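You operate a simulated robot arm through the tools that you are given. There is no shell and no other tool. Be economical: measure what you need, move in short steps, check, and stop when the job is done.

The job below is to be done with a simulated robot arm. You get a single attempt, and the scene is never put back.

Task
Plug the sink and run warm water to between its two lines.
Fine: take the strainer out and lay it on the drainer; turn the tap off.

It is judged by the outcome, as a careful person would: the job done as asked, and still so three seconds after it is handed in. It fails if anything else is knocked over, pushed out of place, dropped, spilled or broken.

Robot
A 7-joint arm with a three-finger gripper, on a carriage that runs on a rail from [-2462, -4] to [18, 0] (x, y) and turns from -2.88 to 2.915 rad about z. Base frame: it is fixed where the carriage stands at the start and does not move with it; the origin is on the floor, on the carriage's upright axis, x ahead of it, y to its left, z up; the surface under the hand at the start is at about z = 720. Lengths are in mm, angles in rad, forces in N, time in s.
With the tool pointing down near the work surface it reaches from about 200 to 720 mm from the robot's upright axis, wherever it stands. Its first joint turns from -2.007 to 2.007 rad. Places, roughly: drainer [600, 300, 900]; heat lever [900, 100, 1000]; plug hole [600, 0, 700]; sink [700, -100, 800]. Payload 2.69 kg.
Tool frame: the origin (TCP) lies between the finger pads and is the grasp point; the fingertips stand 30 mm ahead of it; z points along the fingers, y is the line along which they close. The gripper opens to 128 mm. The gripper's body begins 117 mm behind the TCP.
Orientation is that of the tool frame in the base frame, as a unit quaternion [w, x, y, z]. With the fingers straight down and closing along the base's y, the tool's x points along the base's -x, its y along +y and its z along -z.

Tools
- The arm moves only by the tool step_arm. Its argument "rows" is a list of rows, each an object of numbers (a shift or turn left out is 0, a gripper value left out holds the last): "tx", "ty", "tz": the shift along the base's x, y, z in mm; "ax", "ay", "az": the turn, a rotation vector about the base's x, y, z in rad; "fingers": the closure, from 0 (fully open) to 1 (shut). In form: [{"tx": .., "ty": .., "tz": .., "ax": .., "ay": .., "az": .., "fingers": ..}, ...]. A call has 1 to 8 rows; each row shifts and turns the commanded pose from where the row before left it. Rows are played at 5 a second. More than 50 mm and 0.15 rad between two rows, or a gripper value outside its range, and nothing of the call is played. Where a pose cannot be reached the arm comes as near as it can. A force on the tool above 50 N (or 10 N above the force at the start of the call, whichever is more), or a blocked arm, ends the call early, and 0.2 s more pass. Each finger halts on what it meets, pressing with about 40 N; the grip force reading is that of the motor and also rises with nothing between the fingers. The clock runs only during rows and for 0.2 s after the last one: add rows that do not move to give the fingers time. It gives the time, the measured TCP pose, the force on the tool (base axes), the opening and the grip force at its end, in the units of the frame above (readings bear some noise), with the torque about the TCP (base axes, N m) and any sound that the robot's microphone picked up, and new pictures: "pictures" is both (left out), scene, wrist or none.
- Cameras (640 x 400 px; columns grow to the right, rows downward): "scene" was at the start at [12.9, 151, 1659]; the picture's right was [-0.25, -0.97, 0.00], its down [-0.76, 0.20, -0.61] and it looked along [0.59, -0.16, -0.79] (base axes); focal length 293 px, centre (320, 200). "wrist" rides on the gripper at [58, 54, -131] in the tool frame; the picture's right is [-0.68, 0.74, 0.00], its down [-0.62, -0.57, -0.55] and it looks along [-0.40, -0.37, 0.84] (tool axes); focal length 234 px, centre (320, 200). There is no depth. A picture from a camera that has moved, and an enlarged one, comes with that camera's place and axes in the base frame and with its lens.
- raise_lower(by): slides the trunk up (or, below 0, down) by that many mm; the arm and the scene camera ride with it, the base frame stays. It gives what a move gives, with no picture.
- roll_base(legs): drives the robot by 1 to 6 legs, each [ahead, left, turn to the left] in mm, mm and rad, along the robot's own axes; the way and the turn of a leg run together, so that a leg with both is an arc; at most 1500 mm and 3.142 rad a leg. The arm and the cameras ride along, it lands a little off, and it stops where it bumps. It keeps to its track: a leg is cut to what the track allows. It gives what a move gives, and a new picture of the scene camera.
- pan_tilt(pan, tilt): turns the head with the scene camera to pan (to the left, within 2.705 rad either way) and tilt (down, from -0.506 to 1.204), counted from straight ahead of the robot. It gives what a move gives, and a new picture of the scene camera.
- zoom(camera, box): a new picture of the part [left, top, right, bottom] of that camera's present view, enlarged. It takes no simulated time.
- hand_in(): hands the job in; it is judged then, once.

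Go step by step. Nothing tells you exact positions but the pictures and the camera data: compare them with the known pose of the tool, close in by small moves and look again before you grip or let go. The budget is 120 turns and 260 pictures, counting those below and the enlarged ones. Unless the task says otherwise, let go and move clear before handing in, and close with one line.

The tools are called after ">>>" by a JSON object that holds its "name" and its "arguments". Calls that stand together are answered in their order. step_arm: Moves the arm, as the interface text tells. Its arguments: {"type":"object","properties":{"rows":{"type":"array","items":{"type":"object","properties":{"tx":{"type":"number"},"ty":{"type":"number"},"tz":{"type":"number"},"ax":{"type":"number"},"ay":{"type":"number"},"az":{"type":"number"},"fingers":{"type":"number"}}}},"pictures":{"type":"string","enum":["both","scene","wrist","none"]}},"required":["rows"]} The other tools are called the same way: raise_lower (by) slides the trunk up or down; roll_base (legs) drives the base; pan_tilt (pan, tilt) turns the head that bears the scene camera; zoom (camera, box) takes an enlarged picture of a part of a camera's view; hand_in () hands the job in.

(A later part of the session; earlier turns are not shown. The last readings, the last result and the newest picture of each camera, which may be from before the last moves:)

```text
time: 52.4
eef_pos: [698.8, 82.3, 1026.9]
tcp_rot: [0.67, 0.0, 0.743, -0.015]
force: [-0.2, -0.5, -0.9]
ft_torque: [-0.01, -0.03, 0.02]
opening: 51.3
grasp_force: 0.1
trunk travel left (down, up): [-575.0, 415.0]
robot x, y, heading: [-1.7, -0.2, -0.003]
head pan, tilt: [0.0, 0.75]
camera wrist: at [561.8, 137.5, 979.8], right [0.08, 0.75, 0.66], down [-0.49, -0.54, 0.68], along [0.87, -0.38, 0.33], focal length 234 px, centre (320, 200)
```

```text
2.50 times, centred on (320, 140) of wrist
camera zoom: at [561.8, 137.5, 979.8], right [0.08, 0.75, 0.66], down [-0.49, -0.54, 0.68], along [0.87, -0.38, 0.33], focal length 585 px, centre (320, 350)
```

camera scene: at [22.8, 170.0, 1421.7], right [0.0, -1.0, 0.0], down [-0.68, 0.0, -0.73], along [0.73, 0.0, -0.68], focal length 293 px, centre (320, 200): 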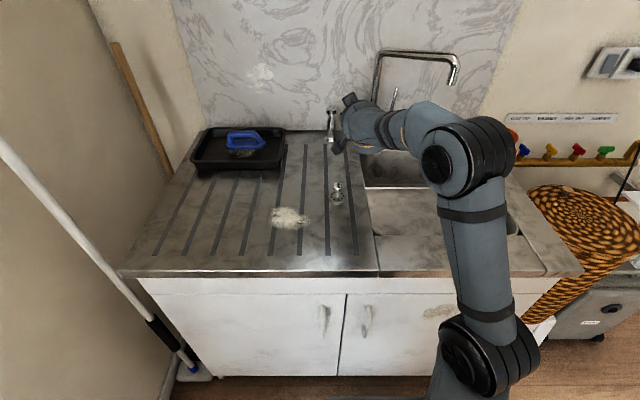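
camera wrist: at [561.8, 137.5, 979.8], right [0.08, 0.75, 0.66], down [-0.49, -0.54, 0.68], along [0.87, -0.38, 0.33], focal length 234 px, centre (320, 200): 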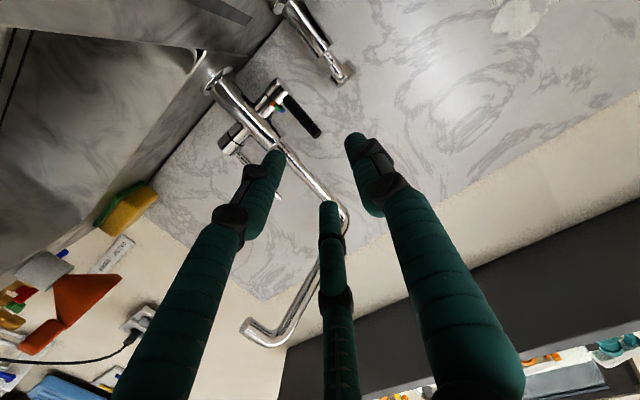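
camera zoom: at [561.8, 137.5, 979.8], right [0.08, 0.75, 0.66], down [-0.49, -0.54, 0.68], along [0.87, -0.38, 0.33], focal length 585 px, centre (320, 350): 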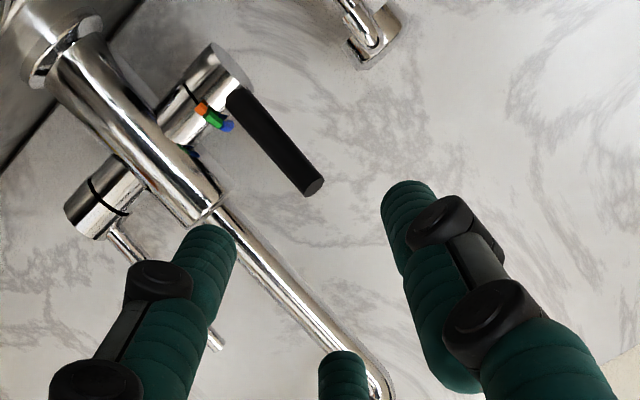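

Lever has moved maybe 40° from its start. Back off further to see the collar marks well.

>>> {"name": "step_arm", "arguments": {"rows": [{"tx": -45}, {"tx": -45}, {"tx": -45}], "pictures": "none"}}

>>> {"name": "zoom", "arguments": {"camera": "scene", "box": [344, 92, 384, 132]}}

>>> {"name": "zoom", "arguments": {"camera": "wrist", "box": [230, 50, 350, 150]}}

```text
time: 53.2
eef_pos: [563.2, 79.0, 1026.5]
tcp_rot: [0.671, 0.0, 0.742, -0.014]
force: [-0.4, 0.3, -0.1]
ft_torque: [0.01, -0.03, 0.01]
opening: 51.2
grasp_force: 0.1
trunk travel left (down, up): [-575.0, 415.0]
robot x, y, heading: [-1.0, 2.3, -0.0]
head pan, tilt: [0.0, 0.75]
```

```text
10.00 times, centred on (364, 112) of scene
camera zoom: at [23.0, 170.0, 1421.6], right [0.0, -1.0, 0.0], down [-0.68, 0.0, -0.73], along [0.73, 0.0, -0.68], focal length 2929 px, centre (-120, 1080)
```

zoom: 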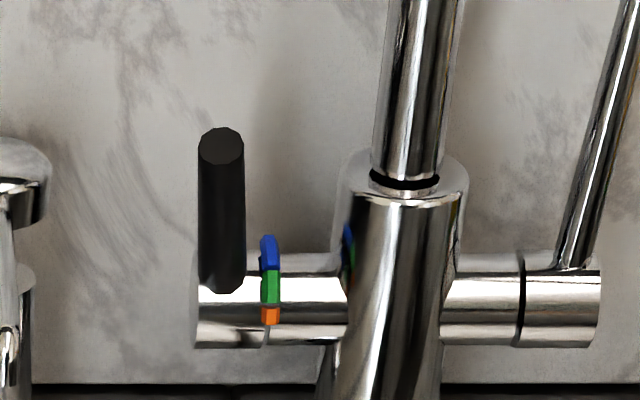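

```text
4.00 times, centred on (290, 100) of wrist
camera zoom: at [427.6, 134.5, 979.3], right [0.08, 0.75, 0.66], down [-0.49, -0.54, 0.68], along [0.87, -0.38, 0.33], focal length 937 px, centre (440, 600)
```

zoom: 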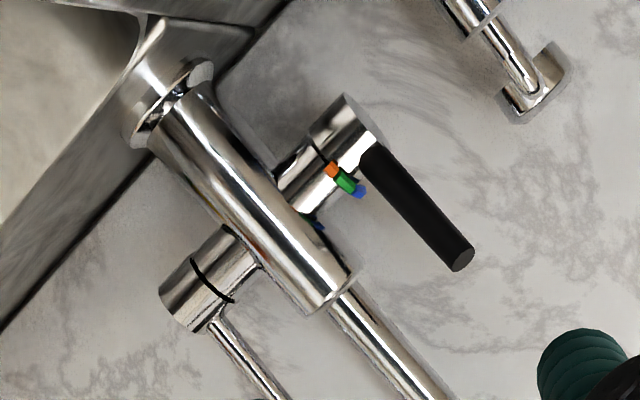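

Lever now sits at the blue/green boundary (elevation ≈62°); green is centred at ≈42°. I'll re-grip and pull another ~20°.

>>> {"name": "step_arm", "arguments": {"rows": [{"tx": 45, "ty": -5}, {"tx": 45, "ty": -5}, {"tx": 45, "ty": -5}, {"tx": 45, "ty": -4, "tz": -10}, {"tx": 45, "tz": -10}, {"tx": 45, "tz": -3}, {"tx": 20}, {}], "pictures": "wrist"}}

>>> {"name": "zoom", "arguments": {"camera": "wrist", "box": [220, 60, 420, 220]}}

```text
time: 55.0
eef_pos: [856.2, 63.0, 1007.4]
tcp_rot: [0.669, -0.001, 0.743, -0.014]
force: [-0.4, -0.9, 0.3]
ft_torque: [0.0, 0.0, -0.02]
opening: 51.2
grasp_force: 0.0
trunk travel left (down, up): [-575.0, 415.0]
robot x, y, heading: [-0.9, 1.5, -0.001]
head pan, tilt: [0.0, 0.75]
camera wrist: at [719.8, 118.4, 959.4], right [0.08, 0.75, 0.66], down [-0.49, -0.54, 0.68], along [0.87, -0.38, 0.32], focal length 234 px, centre (320, 200)
```

wrist: 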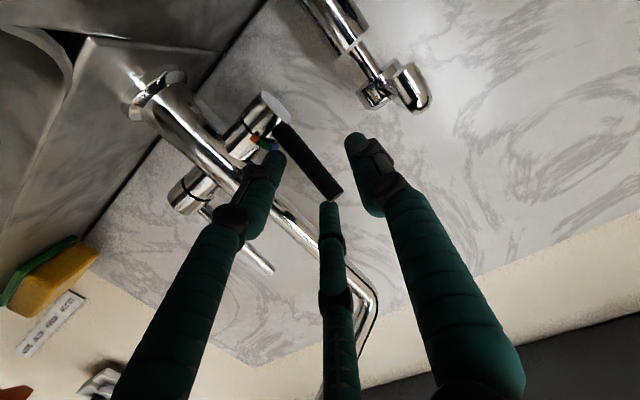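

```text
2.50 times, centred on (320, 140) of wrist
camera zoom: at [719.8, 118.4, 959.4], right [0.08, 0.75, 0.66], down [-0.49, -0.54, 0.68], along [0.87, -0.38, 0.32], focal length 585 px, centre (320, 350)
```

zoom: 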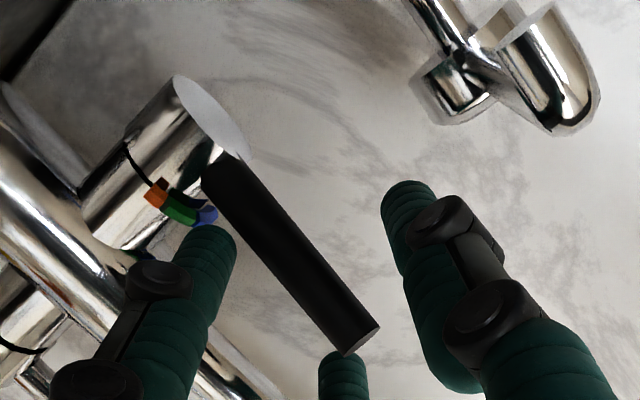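

>>> {"name": "step_arm", "arguments": {"rows": [{"tx": 10, "ty": -1, "tz": -3}, {"tx": 10, "ty": -1, "tz": -4}, {"fingers": 0.8}, {"fingers": 1}, {}, {}], "pictures": "none"}}

>>> {"name": "zoom", "arguments": {"camera": "wrist", "box": [220, 60, 420, 220]}}

```text
time: 56.4
eef_pos: [875.9, 55.8, 996.3]
tcp_rot: [0.669, 0.002, 0.743, -0.017]
force: [-2.1, -13.9, -6.6]
ft_torque: [-0.88, 0.25, -0.51]
opening: 26.0
grasp_force: 35.7
trunk travel left (down, up): [-575.0, 415.0]
robot x, y, heading: [-3.0, 0.1, -0.001]
head pan, tilt: [0.0, 0.75]
```

```text
2.50 times, centred on (320, 140) of wrist
camera zoom: at [739.0, 111.9, 949.5], right [0.09, 0.75, 0.66], down [-0.49, -0.54, 0.68], along [0.87, -0.38, 0.32], focal length 585 px, centre (320, 350)
```

zoom: 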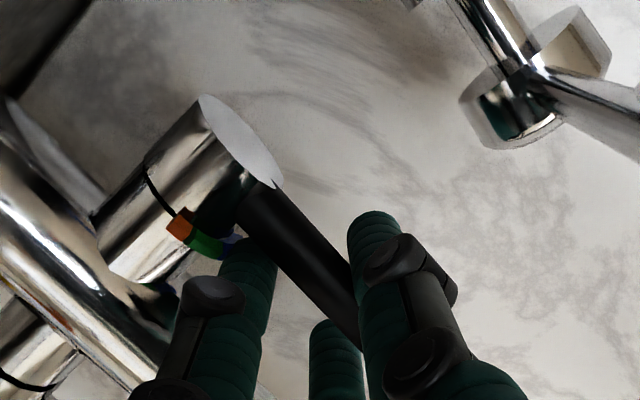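

>>> {"name": "step_arm", "arguments": {"rows": [{"ty": -3}, {"tx": -5, "tz": -3, "ay": -0.04}, {"tx": -5, "tz": -4, "ay": -0.04}, {}], "pictures": "none"}}

>>> {"name": "step_arm", "arguments": {"rows": [{"tx": -5, "tz": -4, "ay": -0.04}, {"tx": -3, "tz": -3}, {}], "pictures": "none"}}

>>> {"name": "zoom", "arguments": {"camera": "wrist", "box": [220, 60, 420, 220]}}

>>> {"name": "zoom", "arguments": {"camera": "scene", "box": [324, 70, 424, 170]}}

```text
time: 57.4
eef_pos: [867.3, 55.7, 992.7]
tcp_rot: [0.701, 0.002, 0.713, -0.015]
force: [37.2, -4.3, 11.5]
ft_torque: [-1.44, -1.96, -0.71]
opening: 26.1
grasp_force: 44.5
trunk travel left (down, up): [-575.0, 415.0]
robot x, y, heading: [2.1, 2.3, 0.0]
head pan, tilt: [0.0, 0.75]
```

```text
time: 58.2
eef_pos: [853.1, 57.7, 982.6]
tcp_rot: [0.711, 0.001, 0.703, -0.012]
force: [-12.2, -8.4, 3.8]
ft_torque: [0.54, 0.21, 0.11]
opening: 21.9
grasp_force: 44.7
trunk travel left (down, up): [-575.0, 415.0]
robot x, y, heading: [1.1, -0.9, -0.0]
head pan, tilt: [0.0, 0.75]
```

```text
2.50 times, centred on (320, 140) of wrist
camera zoom: at [723.7, 113.3, 919.9], right [0.01, 0.75, 0.66], down [-0.57, -0.54, 0.62], along [0.82, -0.38, 0.42], focal length 585 px, centre (320, 350)
```

zoom: 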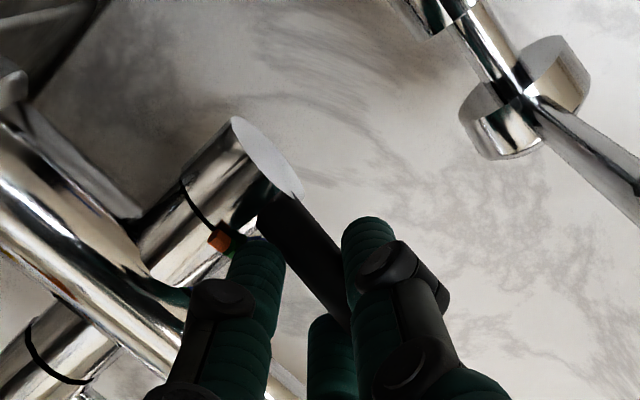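

```text
4.00 times, centred on (374, 120) of scene
camera zoom: at [20.1, 168.4, 1421.7], right [0.0, -1.0, 0.0], down [-0.68, 0.0, -0.73], along [0.73, 0.0, -0.68], focal length 1172 px, centre (104, 520)
```

zoom: 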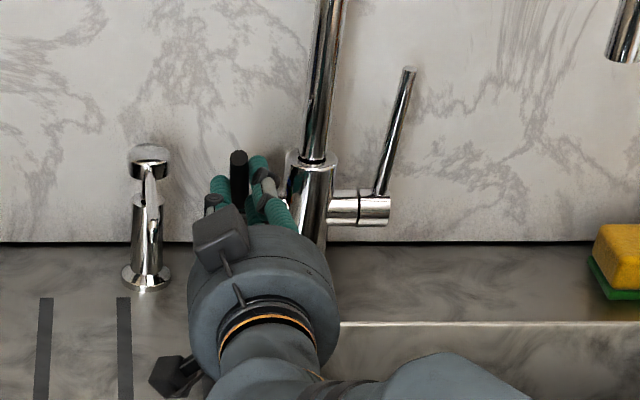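

It slipped near the end; lever at ≈34°. Re-grip nearer the tip for leverage and pull a bit more.

>>> {"name": "step_arm", "arguments": {"rows": [{"fingers": 0.8}, {"fingers": 0.6}, {"fingers": 0.6}, {"tz": 10, "tx": 4}, {"tz": 10, "tx": 6, "ty": 2}, {}], "pictures": "wrist"}}

>>> {"name": "zoom", "arguments": {"camera": "wrist", "box": [220, 60, 420, 220]}}

```text
time: 59.6
eef_pos: [866.7, 60.5, 1004.7]
tcp_rot: [0.713, 0.001, 0.701, -0.015]
force: [0.6, -0.9, -0.7]
ft_torque: [-0.02, 0.03, 0.04]
opening: 51.2
grasp_force: 0.1
trunk travel left (down, up): [-575.0, 415.0]
robot x, y, heading: [2.7, -2.9, 0.003]
head pan, tilt: [0.0, 0.75]
camera wrist: at [737.0, 116.1, 941.1], right [0.0, 0.75, 0.66], down [-0.57, -0.54, 0.62], along [0.82, -0.38, 0.43], focal length 234 px, centre (320, 200)
```

wrist: 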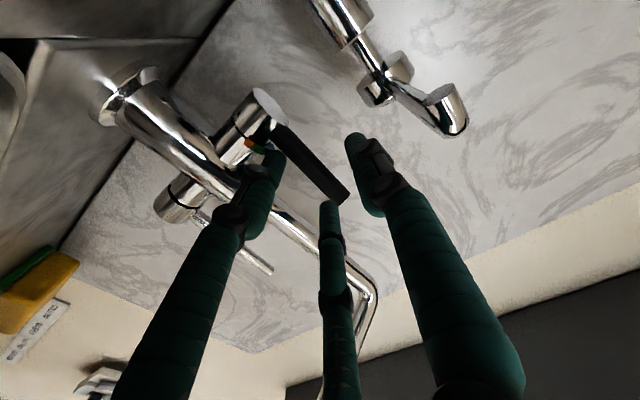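

```text
2.50 times, centred on (320, 140) of wrist
camera zoom: at [737.0, 116.1, 941.1], right [0.0, 0.75, 0.66], down [-0.57, -0.54, 0.62], along [0.82, -0.38, 0.43], focal length 585 px, centre (320, 350)
```

zoom: 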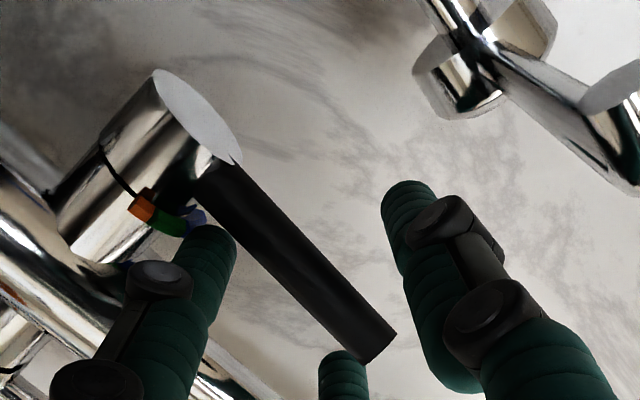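

>>> {"name": "zoom", "arguments": {"camera": "scene", "box": [336, 80, 412, 156]}}

```text
5.26 times, centred on (374, 118) of scene
camera zoom: at [23.4, 169.9, 1421.7], right [0.0, -1.0, 0.0], down [-0.68, 0.0, -0.73], along [0.73, 0.0, -0.68], focal length 1542 px, centre (36, 632)
```

zoom: 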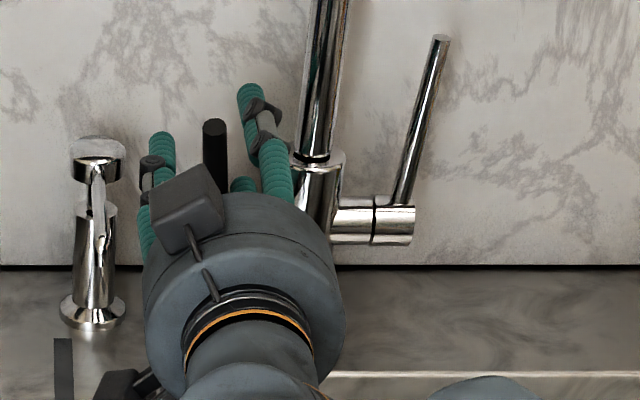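

The lever turns freely and got dragged back to ≈16°; the force came from the grip resisting pivoting. I'll pitch the tool down first, grip, and then rotate tool and lever together.

>>> {"name": "step_arm", "arguments": {"rows": [{"tx": -20, "tz": 8, "ay": 0.1}, {"ay": 0.12}, {"ay": 0.12}, {"ay": 0.12}, {}], "pictures": "wrist"}}

>>> {"name": "zoom", "arguments": {"camera": "wrist", "box": [220, 60, 420, 220]}}

>>> {"name": "zoom", "arguments": {"camera": "scene", "box": [336, 80, 412, 156]}}

```text
time: 60.8
eef_pos: [845.7, 58.6, 1013.3]
tcp_rot: [0.533, -0.005, 0.846, -0.013]
force: [0.2, 0.3, 0.2]
ft_torque: [0.04, -0.01, 0.05]
opening: 51.3
grasp_force: 0.0
trunk travel left (down, up): [-575.0, 415.0]
robot x, y, heading: [2.6, 0.5, -0.003]
head pan, tilt: [0.0, 0.75]
camera wrist: at [702.0, 115.2, 1013.1], right [0.3, 0.75, 0.59], down [-0.24, -0.54, 0.81], along [0.93, -0.38, 0.02], focal length 234 px, centre (320, 200)
```

wrist: 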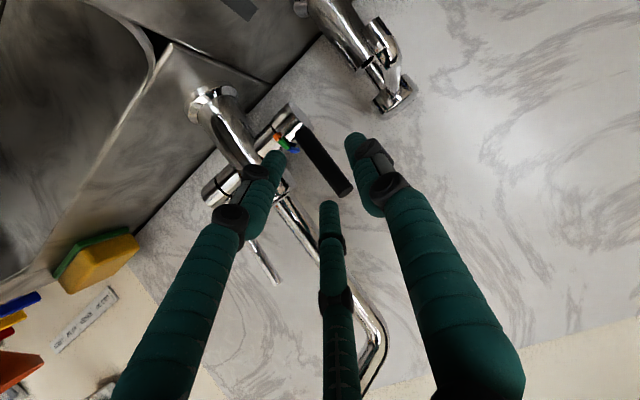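

```text
2.50 times, centred on (320, 140) of wrist
camera zoom: at [702.0, 115.2, 1013.1], right [0.3, 0.75, 0.59], down [-0.24, -0.54, 0.81], along [0.93, -0.38, 0.02], focal length 585 px, centre (320, 350)
```

zoom: 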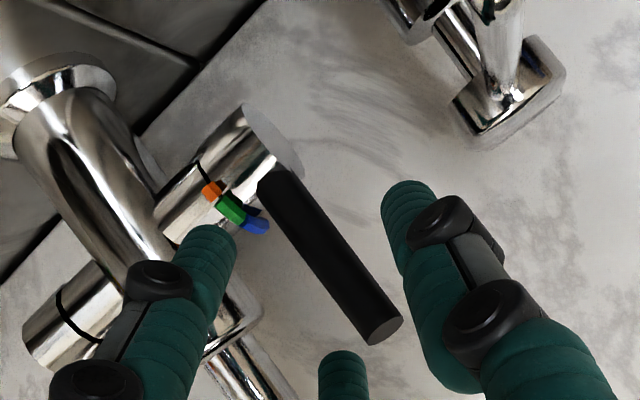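

```text
5.26 times, centred on (374, 118) of scene
camera zoom: at [23.2, 169.7, 1421.7], right [0.0, -1.0, 0.0], down [-0.68, 0.0, -0.73], along [0.73, 0.0, -0.68], focal length 1542 px, centre (36, 632)
```

zoom: 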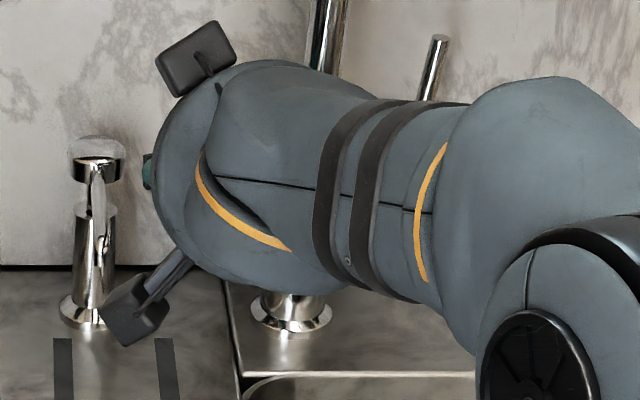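

>>> {"name": "step_arm", "arguments": {"rows": [{"tx": 16, "tz": -4, "ty": 1}, {"tx": 17, "tz": -3}, {"fingers": 0.8}, {"fingers": 1}, {}, {"ty": -3}, {"ty": -2}], "pictures": "none"}}

>>> {"name": "step_arm", "arguments": {"rows": [{"tx": -5, "tz": -2, "ay": -0.1}, {"tx": -4.5, "tz": -2.5, "ay": -0.1}, {}], "pictures": "none"}}

```text
time: 62.4
eef_pos: [877.9, 56.0, 1006.1]
tcp_rot: [0.534, -0.005, 0.845, -0.014]
force: [-7.4, -2.7, -3.8]
ft_torque: [-1.35, 0.47, -0.66]
opening: 26.4
grasp_force: 45.5
trunk travel left (down, up): [-575.0, 415.0]
robot x, y, heading: [0.9, 1.3, 0.005]
head pan, tilt: [0.0, 0.75]
```

```text
time: 63.2
eef_pos: [867.6, 55.3, 1000.0]
tcp_rot: [0.615, -0.003, 0.788, -0.015]
force: [-23.2, -0.9, -10.0]
ft_torque: [-1.73, 1.53, -1.06]
opening: 26.3
grasp_force: 45.0
trunk travel left (down, up): [-575.0, 415.0]
robot x, y, heading: [-1.2, -4.1, 0.002]
head pan, tilt: [0.0, 0.75]
```

Smooth; the balance says a bit more translation per rotation. Continue.

>>> {"name": "step_arm", "arguments": {"rows": [{"tx": -8, "tz": -4.5, "ay": -0.1}, {"tx": -7, "tz": -5, "ay": -0.1}, {}], "pictures": "none"}}

>>> {"name": "step_arm", "arguments": {"rows": [{"tx": -5.5, "tz": -5, "ay": -0.1}, {}], "pictures": "none"}}

>>> {"name": "zoom", "arguments": {"camera": "scene", "box": [336, 80, 412, 156]}}

>>> {"name": "zoom", "arguments": {"camera": "wrist", "box": [220, 60, 420, 220]}}

```text
time: 64.0
eef_pos: [857.2, 56.8, 993.3]
tcp_rot: [0.692, -0.001, 0.721, -0.016]
force: [38.6, 5.4, 7.7]
ft_torque: [-1.37, -1.91, -1.19]
opening: 26.3
grasp_force: 44.7
trunk travel left (down, up): [-575.0, 415.0]
robot x, y, heading: [-0.2, -0.1, -0.0]
head pan, tilt: [0.0, 0.75]
```

```text
time: 64.6
eef_pos: [850.0, 56.7, 984.5]
tcp_rot: [0.726, 0.0, 0.688, -0.014]
force: [24.4, 3.9, 6.9]
ft_torque: [-1.0, -1.18, -1.26]
opening: 26.6
grasp_force: 44.9
trunk travel left (down, up): [-575.0, 415.0]
robot x, y, heading: [0.1, -0.4, 0.001]
head pan, tilt: [0.0, 0.75]
```

```text
5.26 times, centred on (374, 118) of scene
camera zoom: at [26.0, 170.8, 1421.5], right [0.0, -1.0, 0.0], down [-0.68, 0.0, -0.73], along [0.73, 0.0, -0.68], focal length 1542 px, centre (36, 632)
```

zoom: 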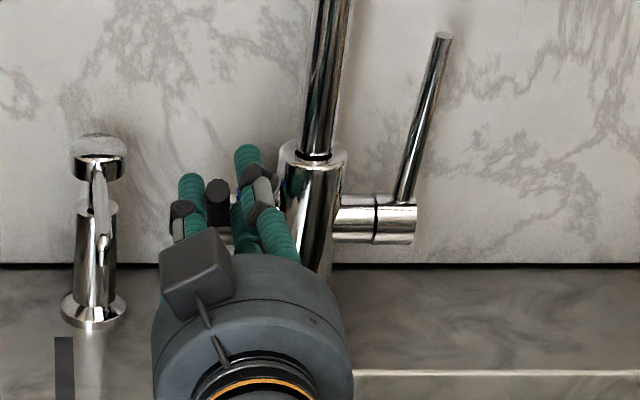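

```text
2.50 times, centred on (320, 140) of wrist
camera zoom: at [722.6, 111.7, 916.4], right [-0.02, 0.75, 0.66], down [-0.59, -0.54, 0.6], along [0.8, -0.38, 0.46], focal length 585 px, centre (320, 350)
```

zoom: 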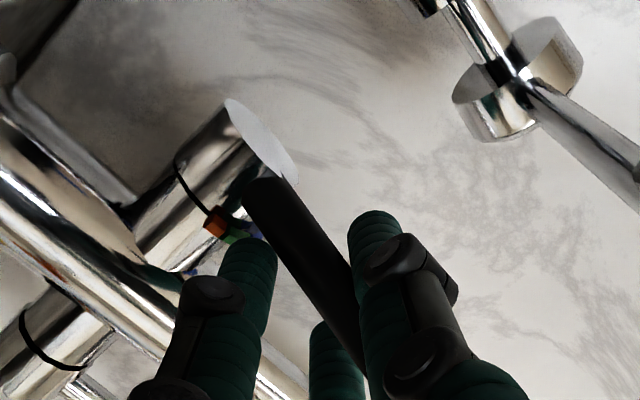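

The lever is at ≈45°, in the green. Open and retreat straight back.

>>> {"name": "step_arm", "arguments": {"rows": [{"tx": 1.5, "fingers": 0.85}, {"fingers": 0.7}, {"fingers": 0.55}, {}, {"tx": -40}, {"tx": -40}, {"tx": -40}, {"tx": -40}], "pictures": "none"}}

>>> {"name": "step_arm", "arguments": {"rows": [{"tx": -40}, {"tx": -40}, {"tx": -40}], "pictures": "wrist"}}

>>> {"name": "zoom", "arguments": {"camera": "scene", "box": [344, 92, 384, 132]}}

>>> {"name": "zoom", "arguments": {"camera": "wrist", "box": [230, 50, 350, 150]}}

```text
time: 66.4
eef_pos: [757.0, 74.7, 987.1]
tcp_rot: [0.727, -0.01, 0.687, -0.005]
force: [0.2, 0.3, -1.0]
ft_torque: [0.02, 0.03, -0.01]
opening: 57.5
grasp_force: 0.0
out of reach, approached as far as the arm can: row 7, 8
trunk travel left (down, up): [-575.0, 415.0]
robot x, y, heading: [-2.1, 4.0, -0.002]
head pan, tilt: [0.0, 0.75]
```

```text
time: 67.2
eef_pos: [757.6, 75.2, 989.4]
tcp_rot: [0.726, -0.011, 0.687, -0.003]
force: [0.4, 0.0, -0.1]
ft_torque: [-0.01, -0.05, -0.01]
opening: 57.4
grasp_force: 0.0
out of reach, approached as far as the arm can: row 1, 2, 3
trunk travel left (down, up): [-575.0, 415.0]
robot x, y, heading: [0.4, -0.7, 0.001]
head pan, tilt: [0.0, 0.75]
camera wrist: at [628.5, 126.9, 921.6], right [-0.05, 0.75, 0.66], down [-0.58, -0.56, 0.59], along [0.82, -0.35, 0.46], focal length 234 px, centre (320, 200)
```

wrist: 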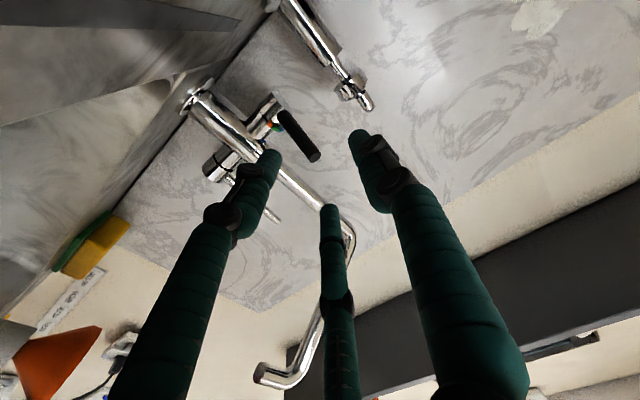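

```text
10.00 times, centred on (364, 112) of scene
camera zoom: at [23.4, 170.0, 1421.9], right [0.0, -1.0, 0.0], down [-0.68, 0.0, -0.73], along [0.73, 0.0, -0.68], focal length 2929 px, centre (-120, 1080)
```

zoom: 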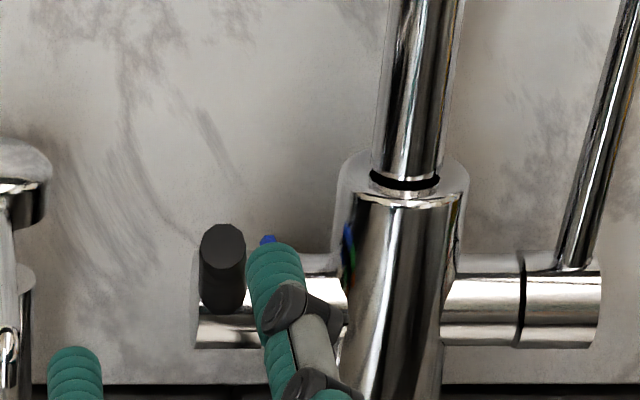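

```text
4.00 times, centred on (290, 100) of wrist
camera zoom: at [628.5, 126.9, 921.6], right [-0.05, 0.75, 0.66], down [-0.58, -0.56, 0.59], along [0.82, -0.35, 0.46], focal length 937 px, centre (440, 600)
```

zoom: 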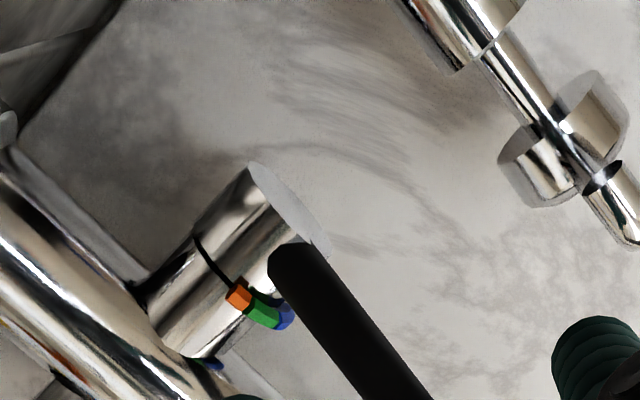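

Heat lever is at ≈45° elevation, on the green mark. Next pitch the tool back down and move over to the flow lever at y≈-62.

>>> {"name": "step_arm", "arguments": {"rows": [{"tz": 15, "tx": -5, "ay": 0.12}, {"tz": 15, "tx": -5, "ay": 0.12}, {"tz": 10, "ay": 0.12}, {"ay": 0.12}, {"ty": -40}, {"ty": -40}, {"ty": -40}, {"ty": -16}], "pictures": "both"}}

>>> {"name": "zoom", "arguments": {"camera": "wrist", "box": [220, 60, 420, 220]}}

>>> {"name": "zoom", "arguments": {"camera": "scene", "box": [344, 92, 384, 132]}}

```text
time: 69.0
eef_pos: [749.6, -84.5, 1025.1]
tcp_rot: [0.542, -0.004, 0.84, -0.015]
force: [-0.4, 0.7, -0.3]
ft_torque: [-0.02, 0.0, 0.03]
opening: 57.4
grasp_force: 0.0
trunk travel left (down, up): [-575.0, 415.0]
robot x, y, heading: [0.4, 2.0, -0.0]
head pan, tilt: [0.0, 0.75]
camera scene: at [23.3, 169.7, 1421.7], right [0.0, -1.0, 0.0], down [-0.68, 0.0, -0.73], along [0.73, 0.0, -0.68], focal length 293 px, centre (320, 200)
camera wrist: at [605.4, -28.7, 1023.4], right [0.29, 0.75, 0.6], down [-0.25, -0.54, 0.8], along [0.92, -0.38, 0.03], focal length 234 px, centre (320, 200)
```

scene: 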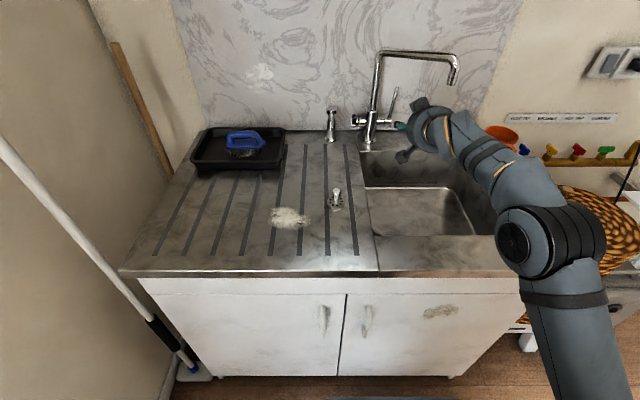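
wrist: 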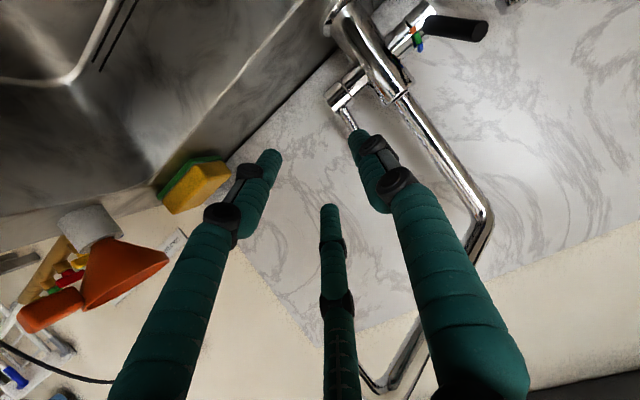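

```text
2.50 times, centred on (320, 140) of wrist
camera zoom: at [605.4, -28.7, 1023.4], right [0.29, 0.75, 0.6], down [-0.25, -0.54, 0.8], along [0.92, -0.38, 0.03], focal length 585 px, centre (320, 350)
```

zoom: 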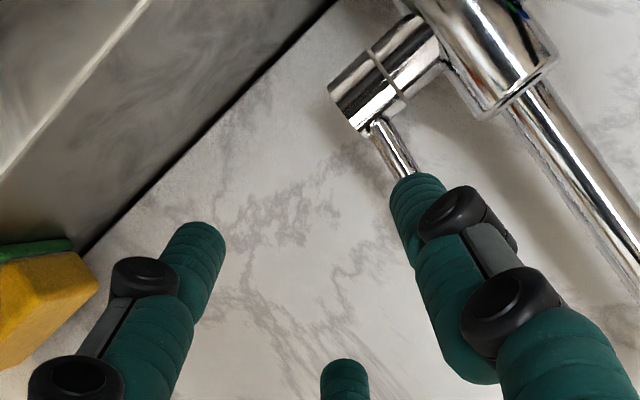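

```text
10.00 times, centred on (364, 112) of scene
camera zoom: at [23.3, 169.7, 1421.7], right [0.0, -1.0, 0.0], down [-0.68, 0.0, -0.73], along [0.73, 0.0, -0.68], focal length 2929 px, centre (-120, 1080)
```

zoom: 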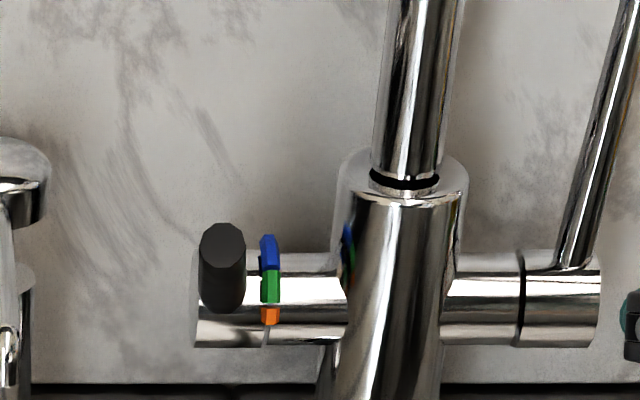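

Heat lever sits on green. Approach the flow lever.

>>> {"name": "step_arm", "arguments": {"rows": [{"ty": 11, "fingers": 0.65}, {"ty": 11, "tz": 3}, {"tx": 35}, {"tx": 35, "tz": 3}, {}], "pictures": "wrist"}}

>>> {"name": "zoom", "arguments": {"camera": "wrist", "box": [220, 60, 420, 220]}}

>>> {"name": "zoom", "arguments": {"camera": "scene", "box": [330, 40, 490, 160]}}

```text
time: 70.2
eef_pos: [817.9, -64.8, 1030.8]
tcp_rot: [0.543, -0.003, 0.84, -0.014]
force: [0.1, -0.2, 0.2]
ft_torque: [-0.01, -0.02, 0.0]
opening: 45.2
grasp_force: 0.2
trunk travel left (down, up): [-575.0, 415.0]
robot x, y, heading: [3.4, -1.1, 0.005]
head pan, tilt: [0.0, 0.75]
camera wrist: at [674.3, -8.2, 1028.5], right [0.29, 0.75, 0.6], down [-0.25, -0.54, 0.8], along [0.92, -0.38, 0.04], focal length 234 px, centre (320, 200)
```

wrist: 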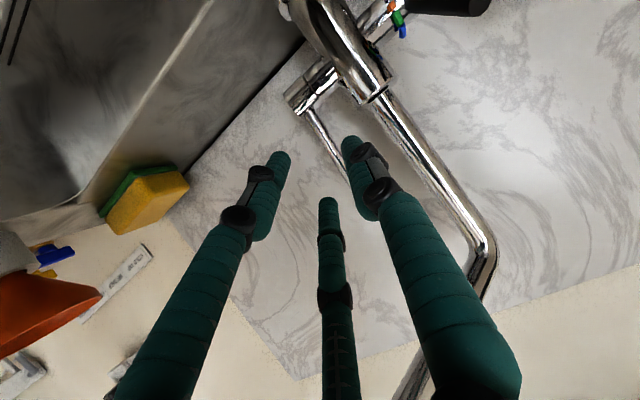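

```text
2.50 times, centred on (320, 140) of wrist
camera zoom: at [674.3, -8.2, 1028.5], right [0.29, 0.75, 0.6], down [-0.25, -0.54, 0.8], along [0.92, -0.38, 0.04], focal length 585 px, centre (320, 350)
```

zoom: 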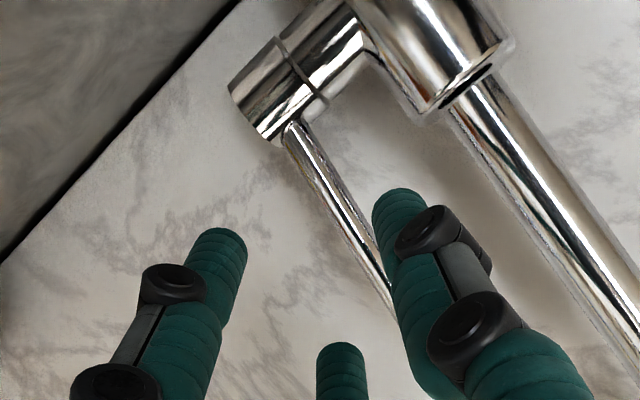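

```text
3.33 times, centred on (410, 100) of scene
camera zoom: at [22.8, 170.0, 1421.7], right [0.0, -1.0, 0.0], down [-0.68, 0.0, -0.73], along [0.73, 0.0, -0.68], focal length 976 px, centre (20, 533)
```

zoom: 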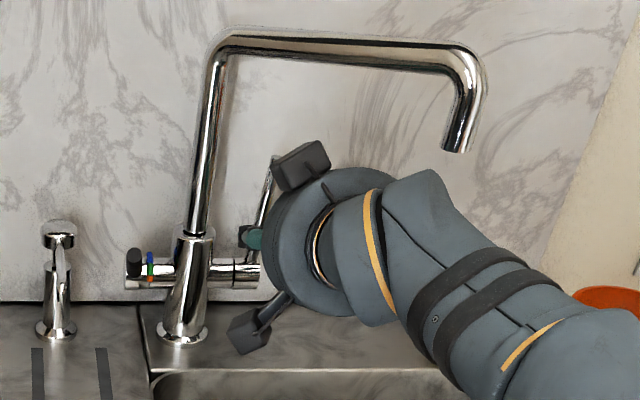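

The spout outlet (≈735, -150) is above the forearm in this posture; I'll yaw the tool so that the arm comes in from the left, out of the stream.

>>> {"name": "step_arm", "arguments": {"rows": [{"tx": -30}, {"az": -0.12}, {"az": -0.12}, {"az": -0.12}, {"az": -0.08}, {}], "pictures": "both"}}

>>> {"name": "zoom", "arguments": {"camera": "scene", "box": [330, 40, 490, 160]}}

```text
time: 71.6
eef_pos: [787.1, -61.9, 1031.8]
tcp_rot: [0.526, 0.181, 0.82, -0.133]
force: [-0.3, 0.0, -0.2]
ft_torque: [-0.03, -0.03, 0.04]
opening: 44.8
grasp_force: 0.1
trunk travel left (down, up): [-575.0, 415.0]
robot x, y, heading: [-0.4, -1.9, 0.005]
head pan, tilt: [0.0, 0.75]
camera scene: at [23.1, 170.0, 1421.7], right [0.0, -1.0, 0.0], down [-0.68, 0.0, -0.73], along [0.73, 0.0, -0.68], focal length 293 px, centre (320, 200)
camera wrist: at [680.7, 49.5, 1028.7], right [0.58, 0.56, 0.6], down [-0.46, -0.38, 0.8], along [0.67, -0.74, 0.04], focal length 234 px, centre (320, 200)
```

scene: 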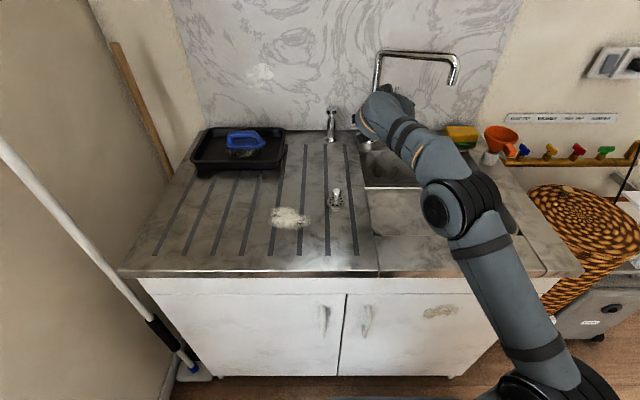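
wrist: 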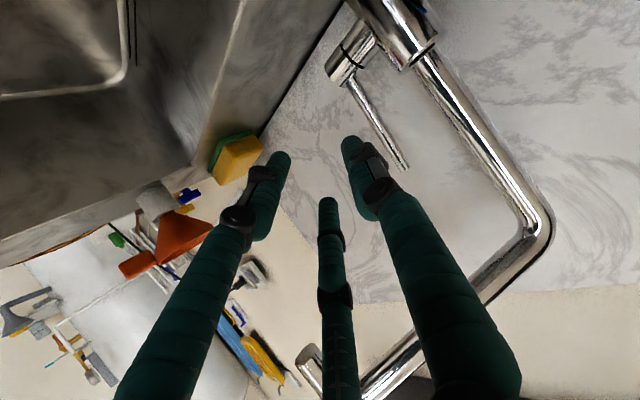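

```text
3.33 times, centred on (410, 100) of scene
camera zoom: at [23.1, 170.0, 1421.7], right [0.0, -1.0, 0.0], down [-0.68, 0.0, -0.73], along [0.73, 0.0, -0.68], focal length 976 px, centre (20, 533)
```

zoom: 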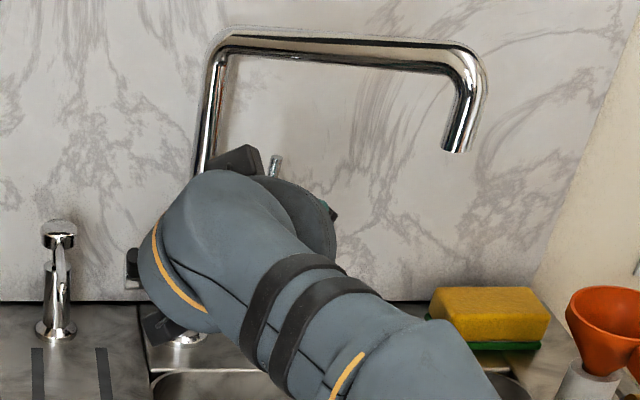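

Forearm now stays clear of the stream path. Flow lever: tip ≈ (903, -64, 1064), vertical. Approach to x≈865, z≈1045 and check clearance to the riser.

>>> {"name": "step_arm", "arguments": {"rows": [{"tx": 26, "tz": 5}, {"tx": 26, "tz": 5}, {"tx": 24, "tz": 3}, {}], "pictures": "both"}}

>>> {"name": "zoom", "arguments": {"camera": "wrist", "box": [240, 60, 440, 220]}}

>>> {"name": "zoom", "arguments": {"camera": "scene", "box": [330, 40, 490, 160]}}

```text
time: 72.6
eef_pos: [864.1, -64.8, 1043.2]
tcp_rot: [0.527, 0.18, 0.82, -0.132]
force: [0.2, -0.1, -0.3]
ft_torque: [-0.03, 0.0, 0.01]
opening: 44.7
grasp_force: 0.2
trunk travel left (down, up): [-575.0, 415.0]
robot x, y, heading: [-0.2, 0.8, 0.001]
head pan, tilt: [0.0, 0.75]
camera scene: at [22.9, 169.9, 1421.7], right [0.0, -1.0, 0.0], down [-0.68, 0.0, -0.73], along [0.73, 0.0, -0.68], focal length 293 px, centre (320, 200)
camera wrist: at [756.8, 46.2, 1041.1], right [0.58, 0.56, 0.6], down [-0.46, -0.38, 0.8], along [0.67, -0.74, 0.03], focal length 234 px, centre (320, 200)
```

scene: 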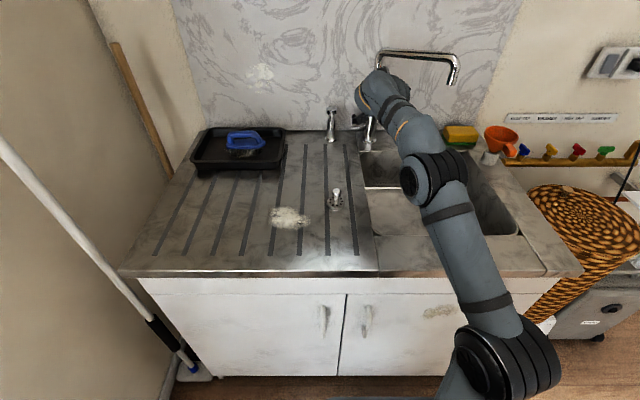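
wrist: 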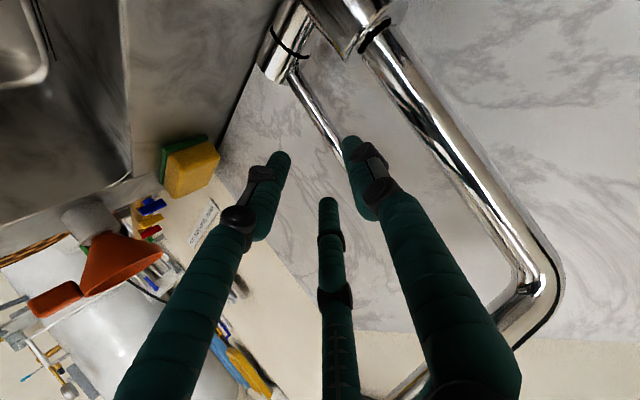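

```text
2.50 times, centred on (340, 140) of wrist
camera zoom: at [756.8, 46.2, 1041.1], right [0.58, 0.56, 0.6], down [-0.46, -0.38, 0.8], along [0.67, -0.74, 0.03], focal length 585 px, centre (270, 350)
```

zoom: 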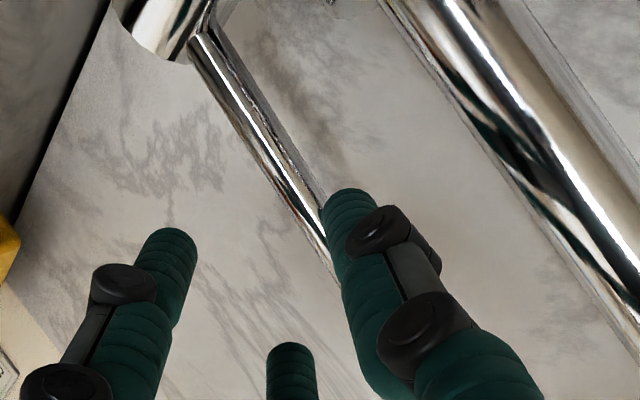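

```text
3.33 times, centred on (410, 100) of scene
camera zoom: at [22.9, 169.9, 1421.7], right [0.0, -1.0, 0.0], down [-0.68, 0.0, -0.73], along [0.73, 0.0, -0.68], focal length 976 px, centre (20, 533)
```

zoom: 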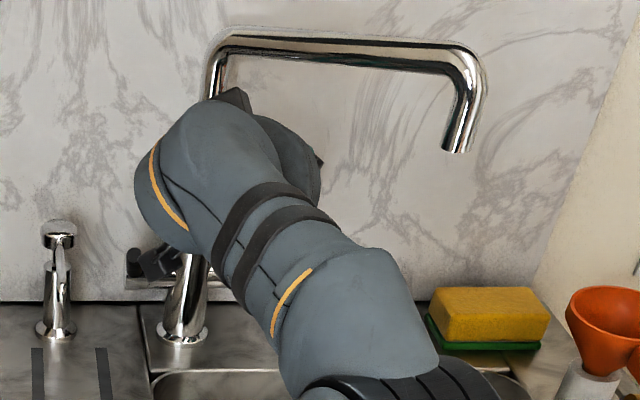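

The lever lies toward the +y finger; reduce yaw slightly, narrow the opening, shift +y to centre, then advance along the tool axis.

>>> {"name": "step_arm", "arguments": {"rows": [{"tx": -12}, {"az": 0.1, "fingers": 0.74}, {"tx": 5, "ty": 14}, {"tx": 13}, {}], "pictures": "wrist"}}

>>> {"name": "zoom", "arguments": {"camera": "wrist", "box": [240, 60, 440, 220]}}

```text
time: 73.8
eef_pos: [869.6, -54.0, 1043.4]
tcp_rot: [0.531, 0.141, 0.828, -0.107]
force: [-5.1, -4.1, 0.8]
ft_torque: [0.01, 0.47, -0.92]
opening: 34.6
grasp_force: 0.6
trunk travel left (down, up): [-575.0, 415.0]
robot x, y, heading: [-0.7, 0.2, 0.002]
head pan, tilt: [0.0, 0.75]
camera wrist: at [752.3, 47.3, 1041.6], right [0.52, 0.61, 0.6], down [-0.42, -0.42, 0.8], along [0.74, -0.67, 0.03], focal length 234 px, centre (320, 200)
```

wrist: 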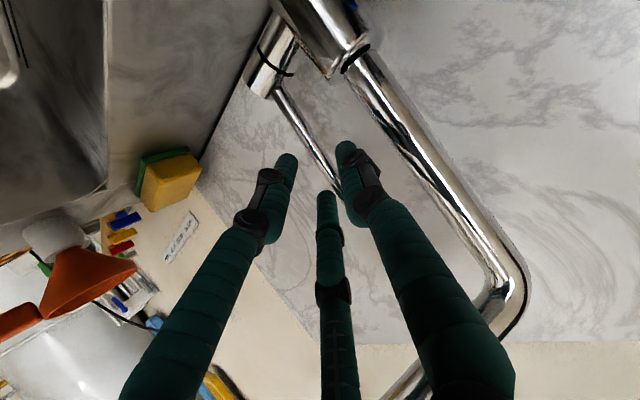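

```text
2.50 times, centred on (340, 140) of wrist
camera zoom: at [752.3, 47.3, 1041.6], right [0.52, 0.61, 0.6], down [-0.42, -0.42, 0.8], along [0.74, -0.67, 0.03], focal length 585 px, centre (270, 350)
```

zoom: 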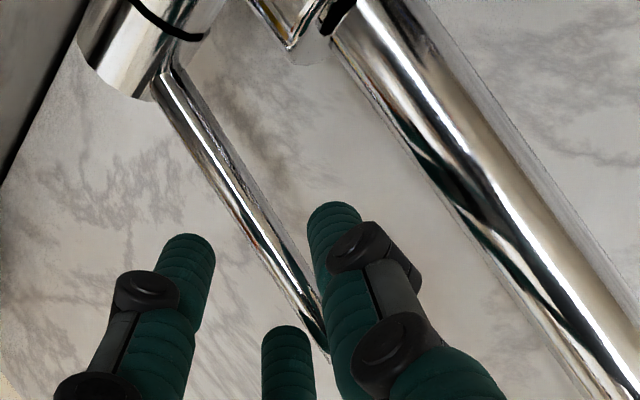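

There's a slight unexpected contact reading; check it again before advancing.

>>> {"name": "step_arm", "arguments": {"rows": [{}], "pictures": "scene"}}

>>> {"name": "zoom", "arguments": {"camera": "scene", "box": [340, 50, 420, 150]}}

```text
time: 74.2
eef_pos: [870.4, -53.8, 1042.6]
tcp_rot: [0.532, 0.141, 0.828, -0.106]
force: [-3.2, -7.3, -2.4]
ft_torque: [0.1, 0.09, -0.28]
opening: 34.7
grasp_force: 1.3
trunk travel left (down, up): [-575.0, 415.0]
robot x, y, heading: [-1.7, 0.8, 0.003]
head pan, tilt: [0.0, 0.75]
camera scene: at [23.1, 168.5, 1421.8], right [0.0, -1.0, 0.0], down [-0.68, 0.0, -0.73], along [0.73, 0.0, -0.68], focal length 293 px, centre (320, 200)
```

scene: 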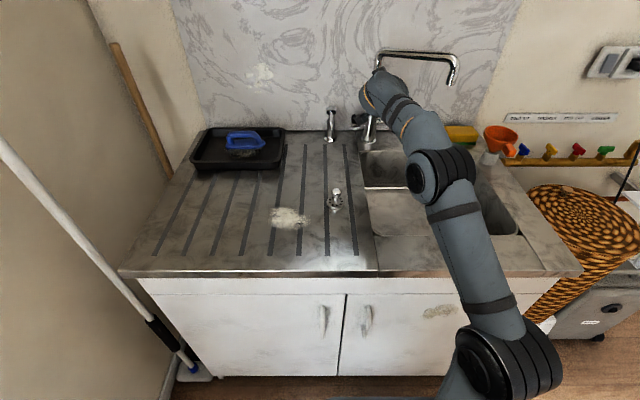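

```text
4.00 times, centred on (380, 100) of scene
camera zoom: at [23.1, 168.5, 1421.8], right [0.0, -1.0, 0.0], down [-0.68, 0.0, -0.73], along [0.73, 0.0, -0.68], focal length 1172 px, centre (80, 600)
```

zoom: 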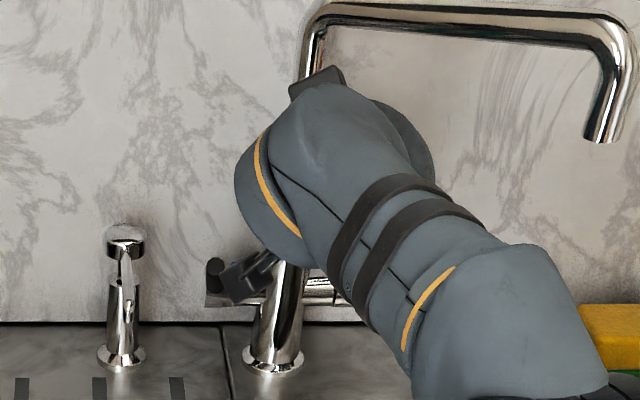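

The hand's upper part brushes the riser. Back off, and use less yaw with a flatter pitch instead.

>>> {"name": "step_arm", "arguments": {"rows": [{"ty": -10, "tx": -10}, {"tx": -40, "ty": -5}, {"az": 0.12}, {"az": 0.08, "ay": -0.1}, {"ay": -0.15}, {}], "pictures": "both"}}

>>> {"name": "zoom", "arguments": {"camera": "scene", "box": [330, 40, 490, 160]}}

>>> {"name": "zoom", "arguments": {"camera": "wrist", "box": [240, 60, 440, 220]}}

```text
time: 75.6
eef_pos: [819.3, -61.8, 1043.4]
tcp_rot: [0.64, 0.062, 0.764, -0.043]
force: [-0.2, -0.1, -0.2]
ft_torque: [0.03, -0.02, -0.02]
opening: 33.3
grasp_force: 0.1
trunk travel left (down, up): [-575.0, 415.0]
robot x, y, heading: [0.1, -0.6, -0.002]
head pan, tilt: [0.0, 0.75]
camera scene: at [23.3, 170.0, 1421.6], right [0.0, -1.0, 0.0], down [-0.68, 0.0, -0.73], along [0.73, 0.0, -0.68], focal length 293 px, centre (320, 200)
camera wrist: at [689.2, 12.5, 1008.2], right [0.23, 0.7, 0.68], down [-0.51, -0.5, 0.69], along [0.83, -0.5, 0.25], focal length 234 px, centre (320, 200)
```

scene: 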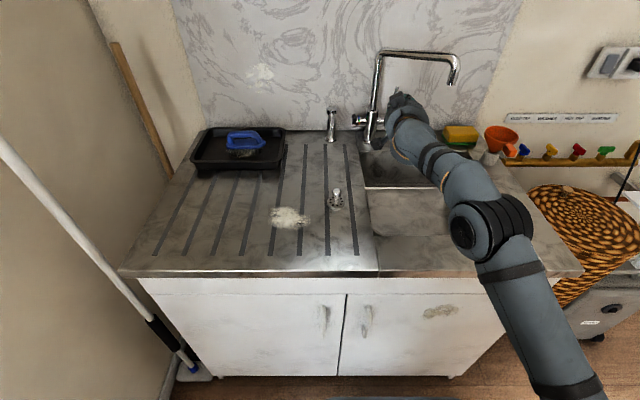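
wrist: 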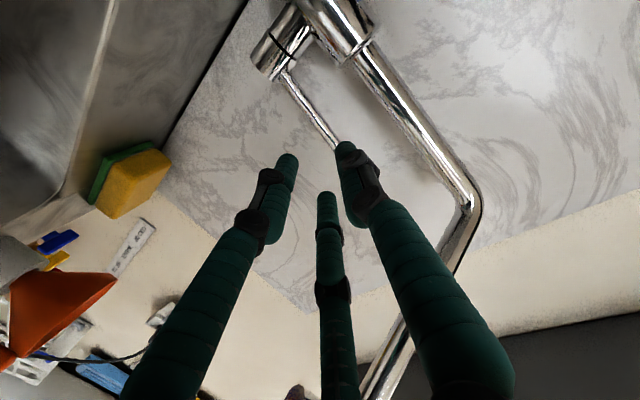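

```text
3.33 times, centred on (410, 100) of scene
camera zoom: at [23.3, 170.0, 1421.6], right [0.0, -1.0, 0.0], down [-0.68, 0.0, -0.73], along [0.73, 0.0, -0.68], focal length 976 px, centre (20, 533)
```

zoom: 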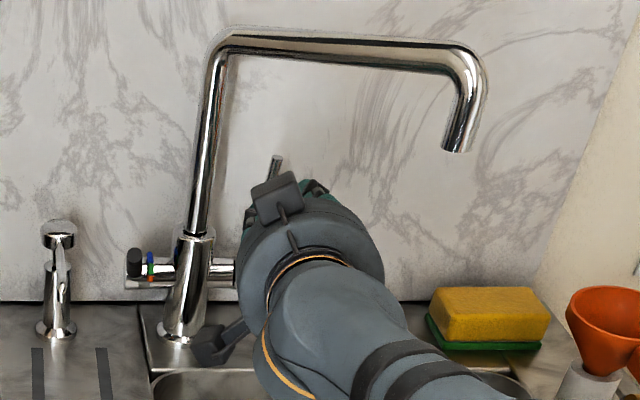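

```text
2.50 times, centred on (340, 140) of wrist
camera zoom: at [689.2, 12.5, 1008.2], right [0.23, 0.7, 0.68], down [-0.51, -0.5, 0.69], along [0.83, -0.5, 0.25], focal length 585 px, centre (270, 350)
```

zoom: 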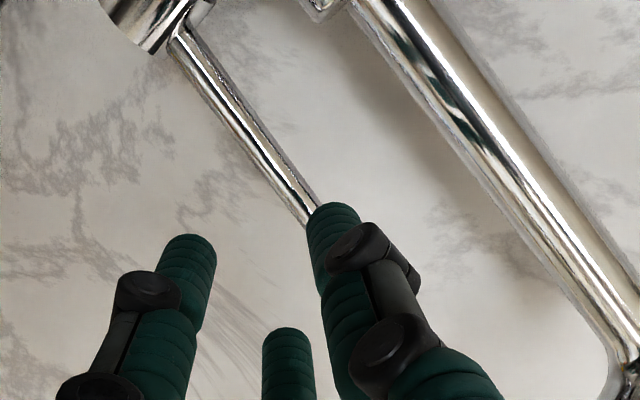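

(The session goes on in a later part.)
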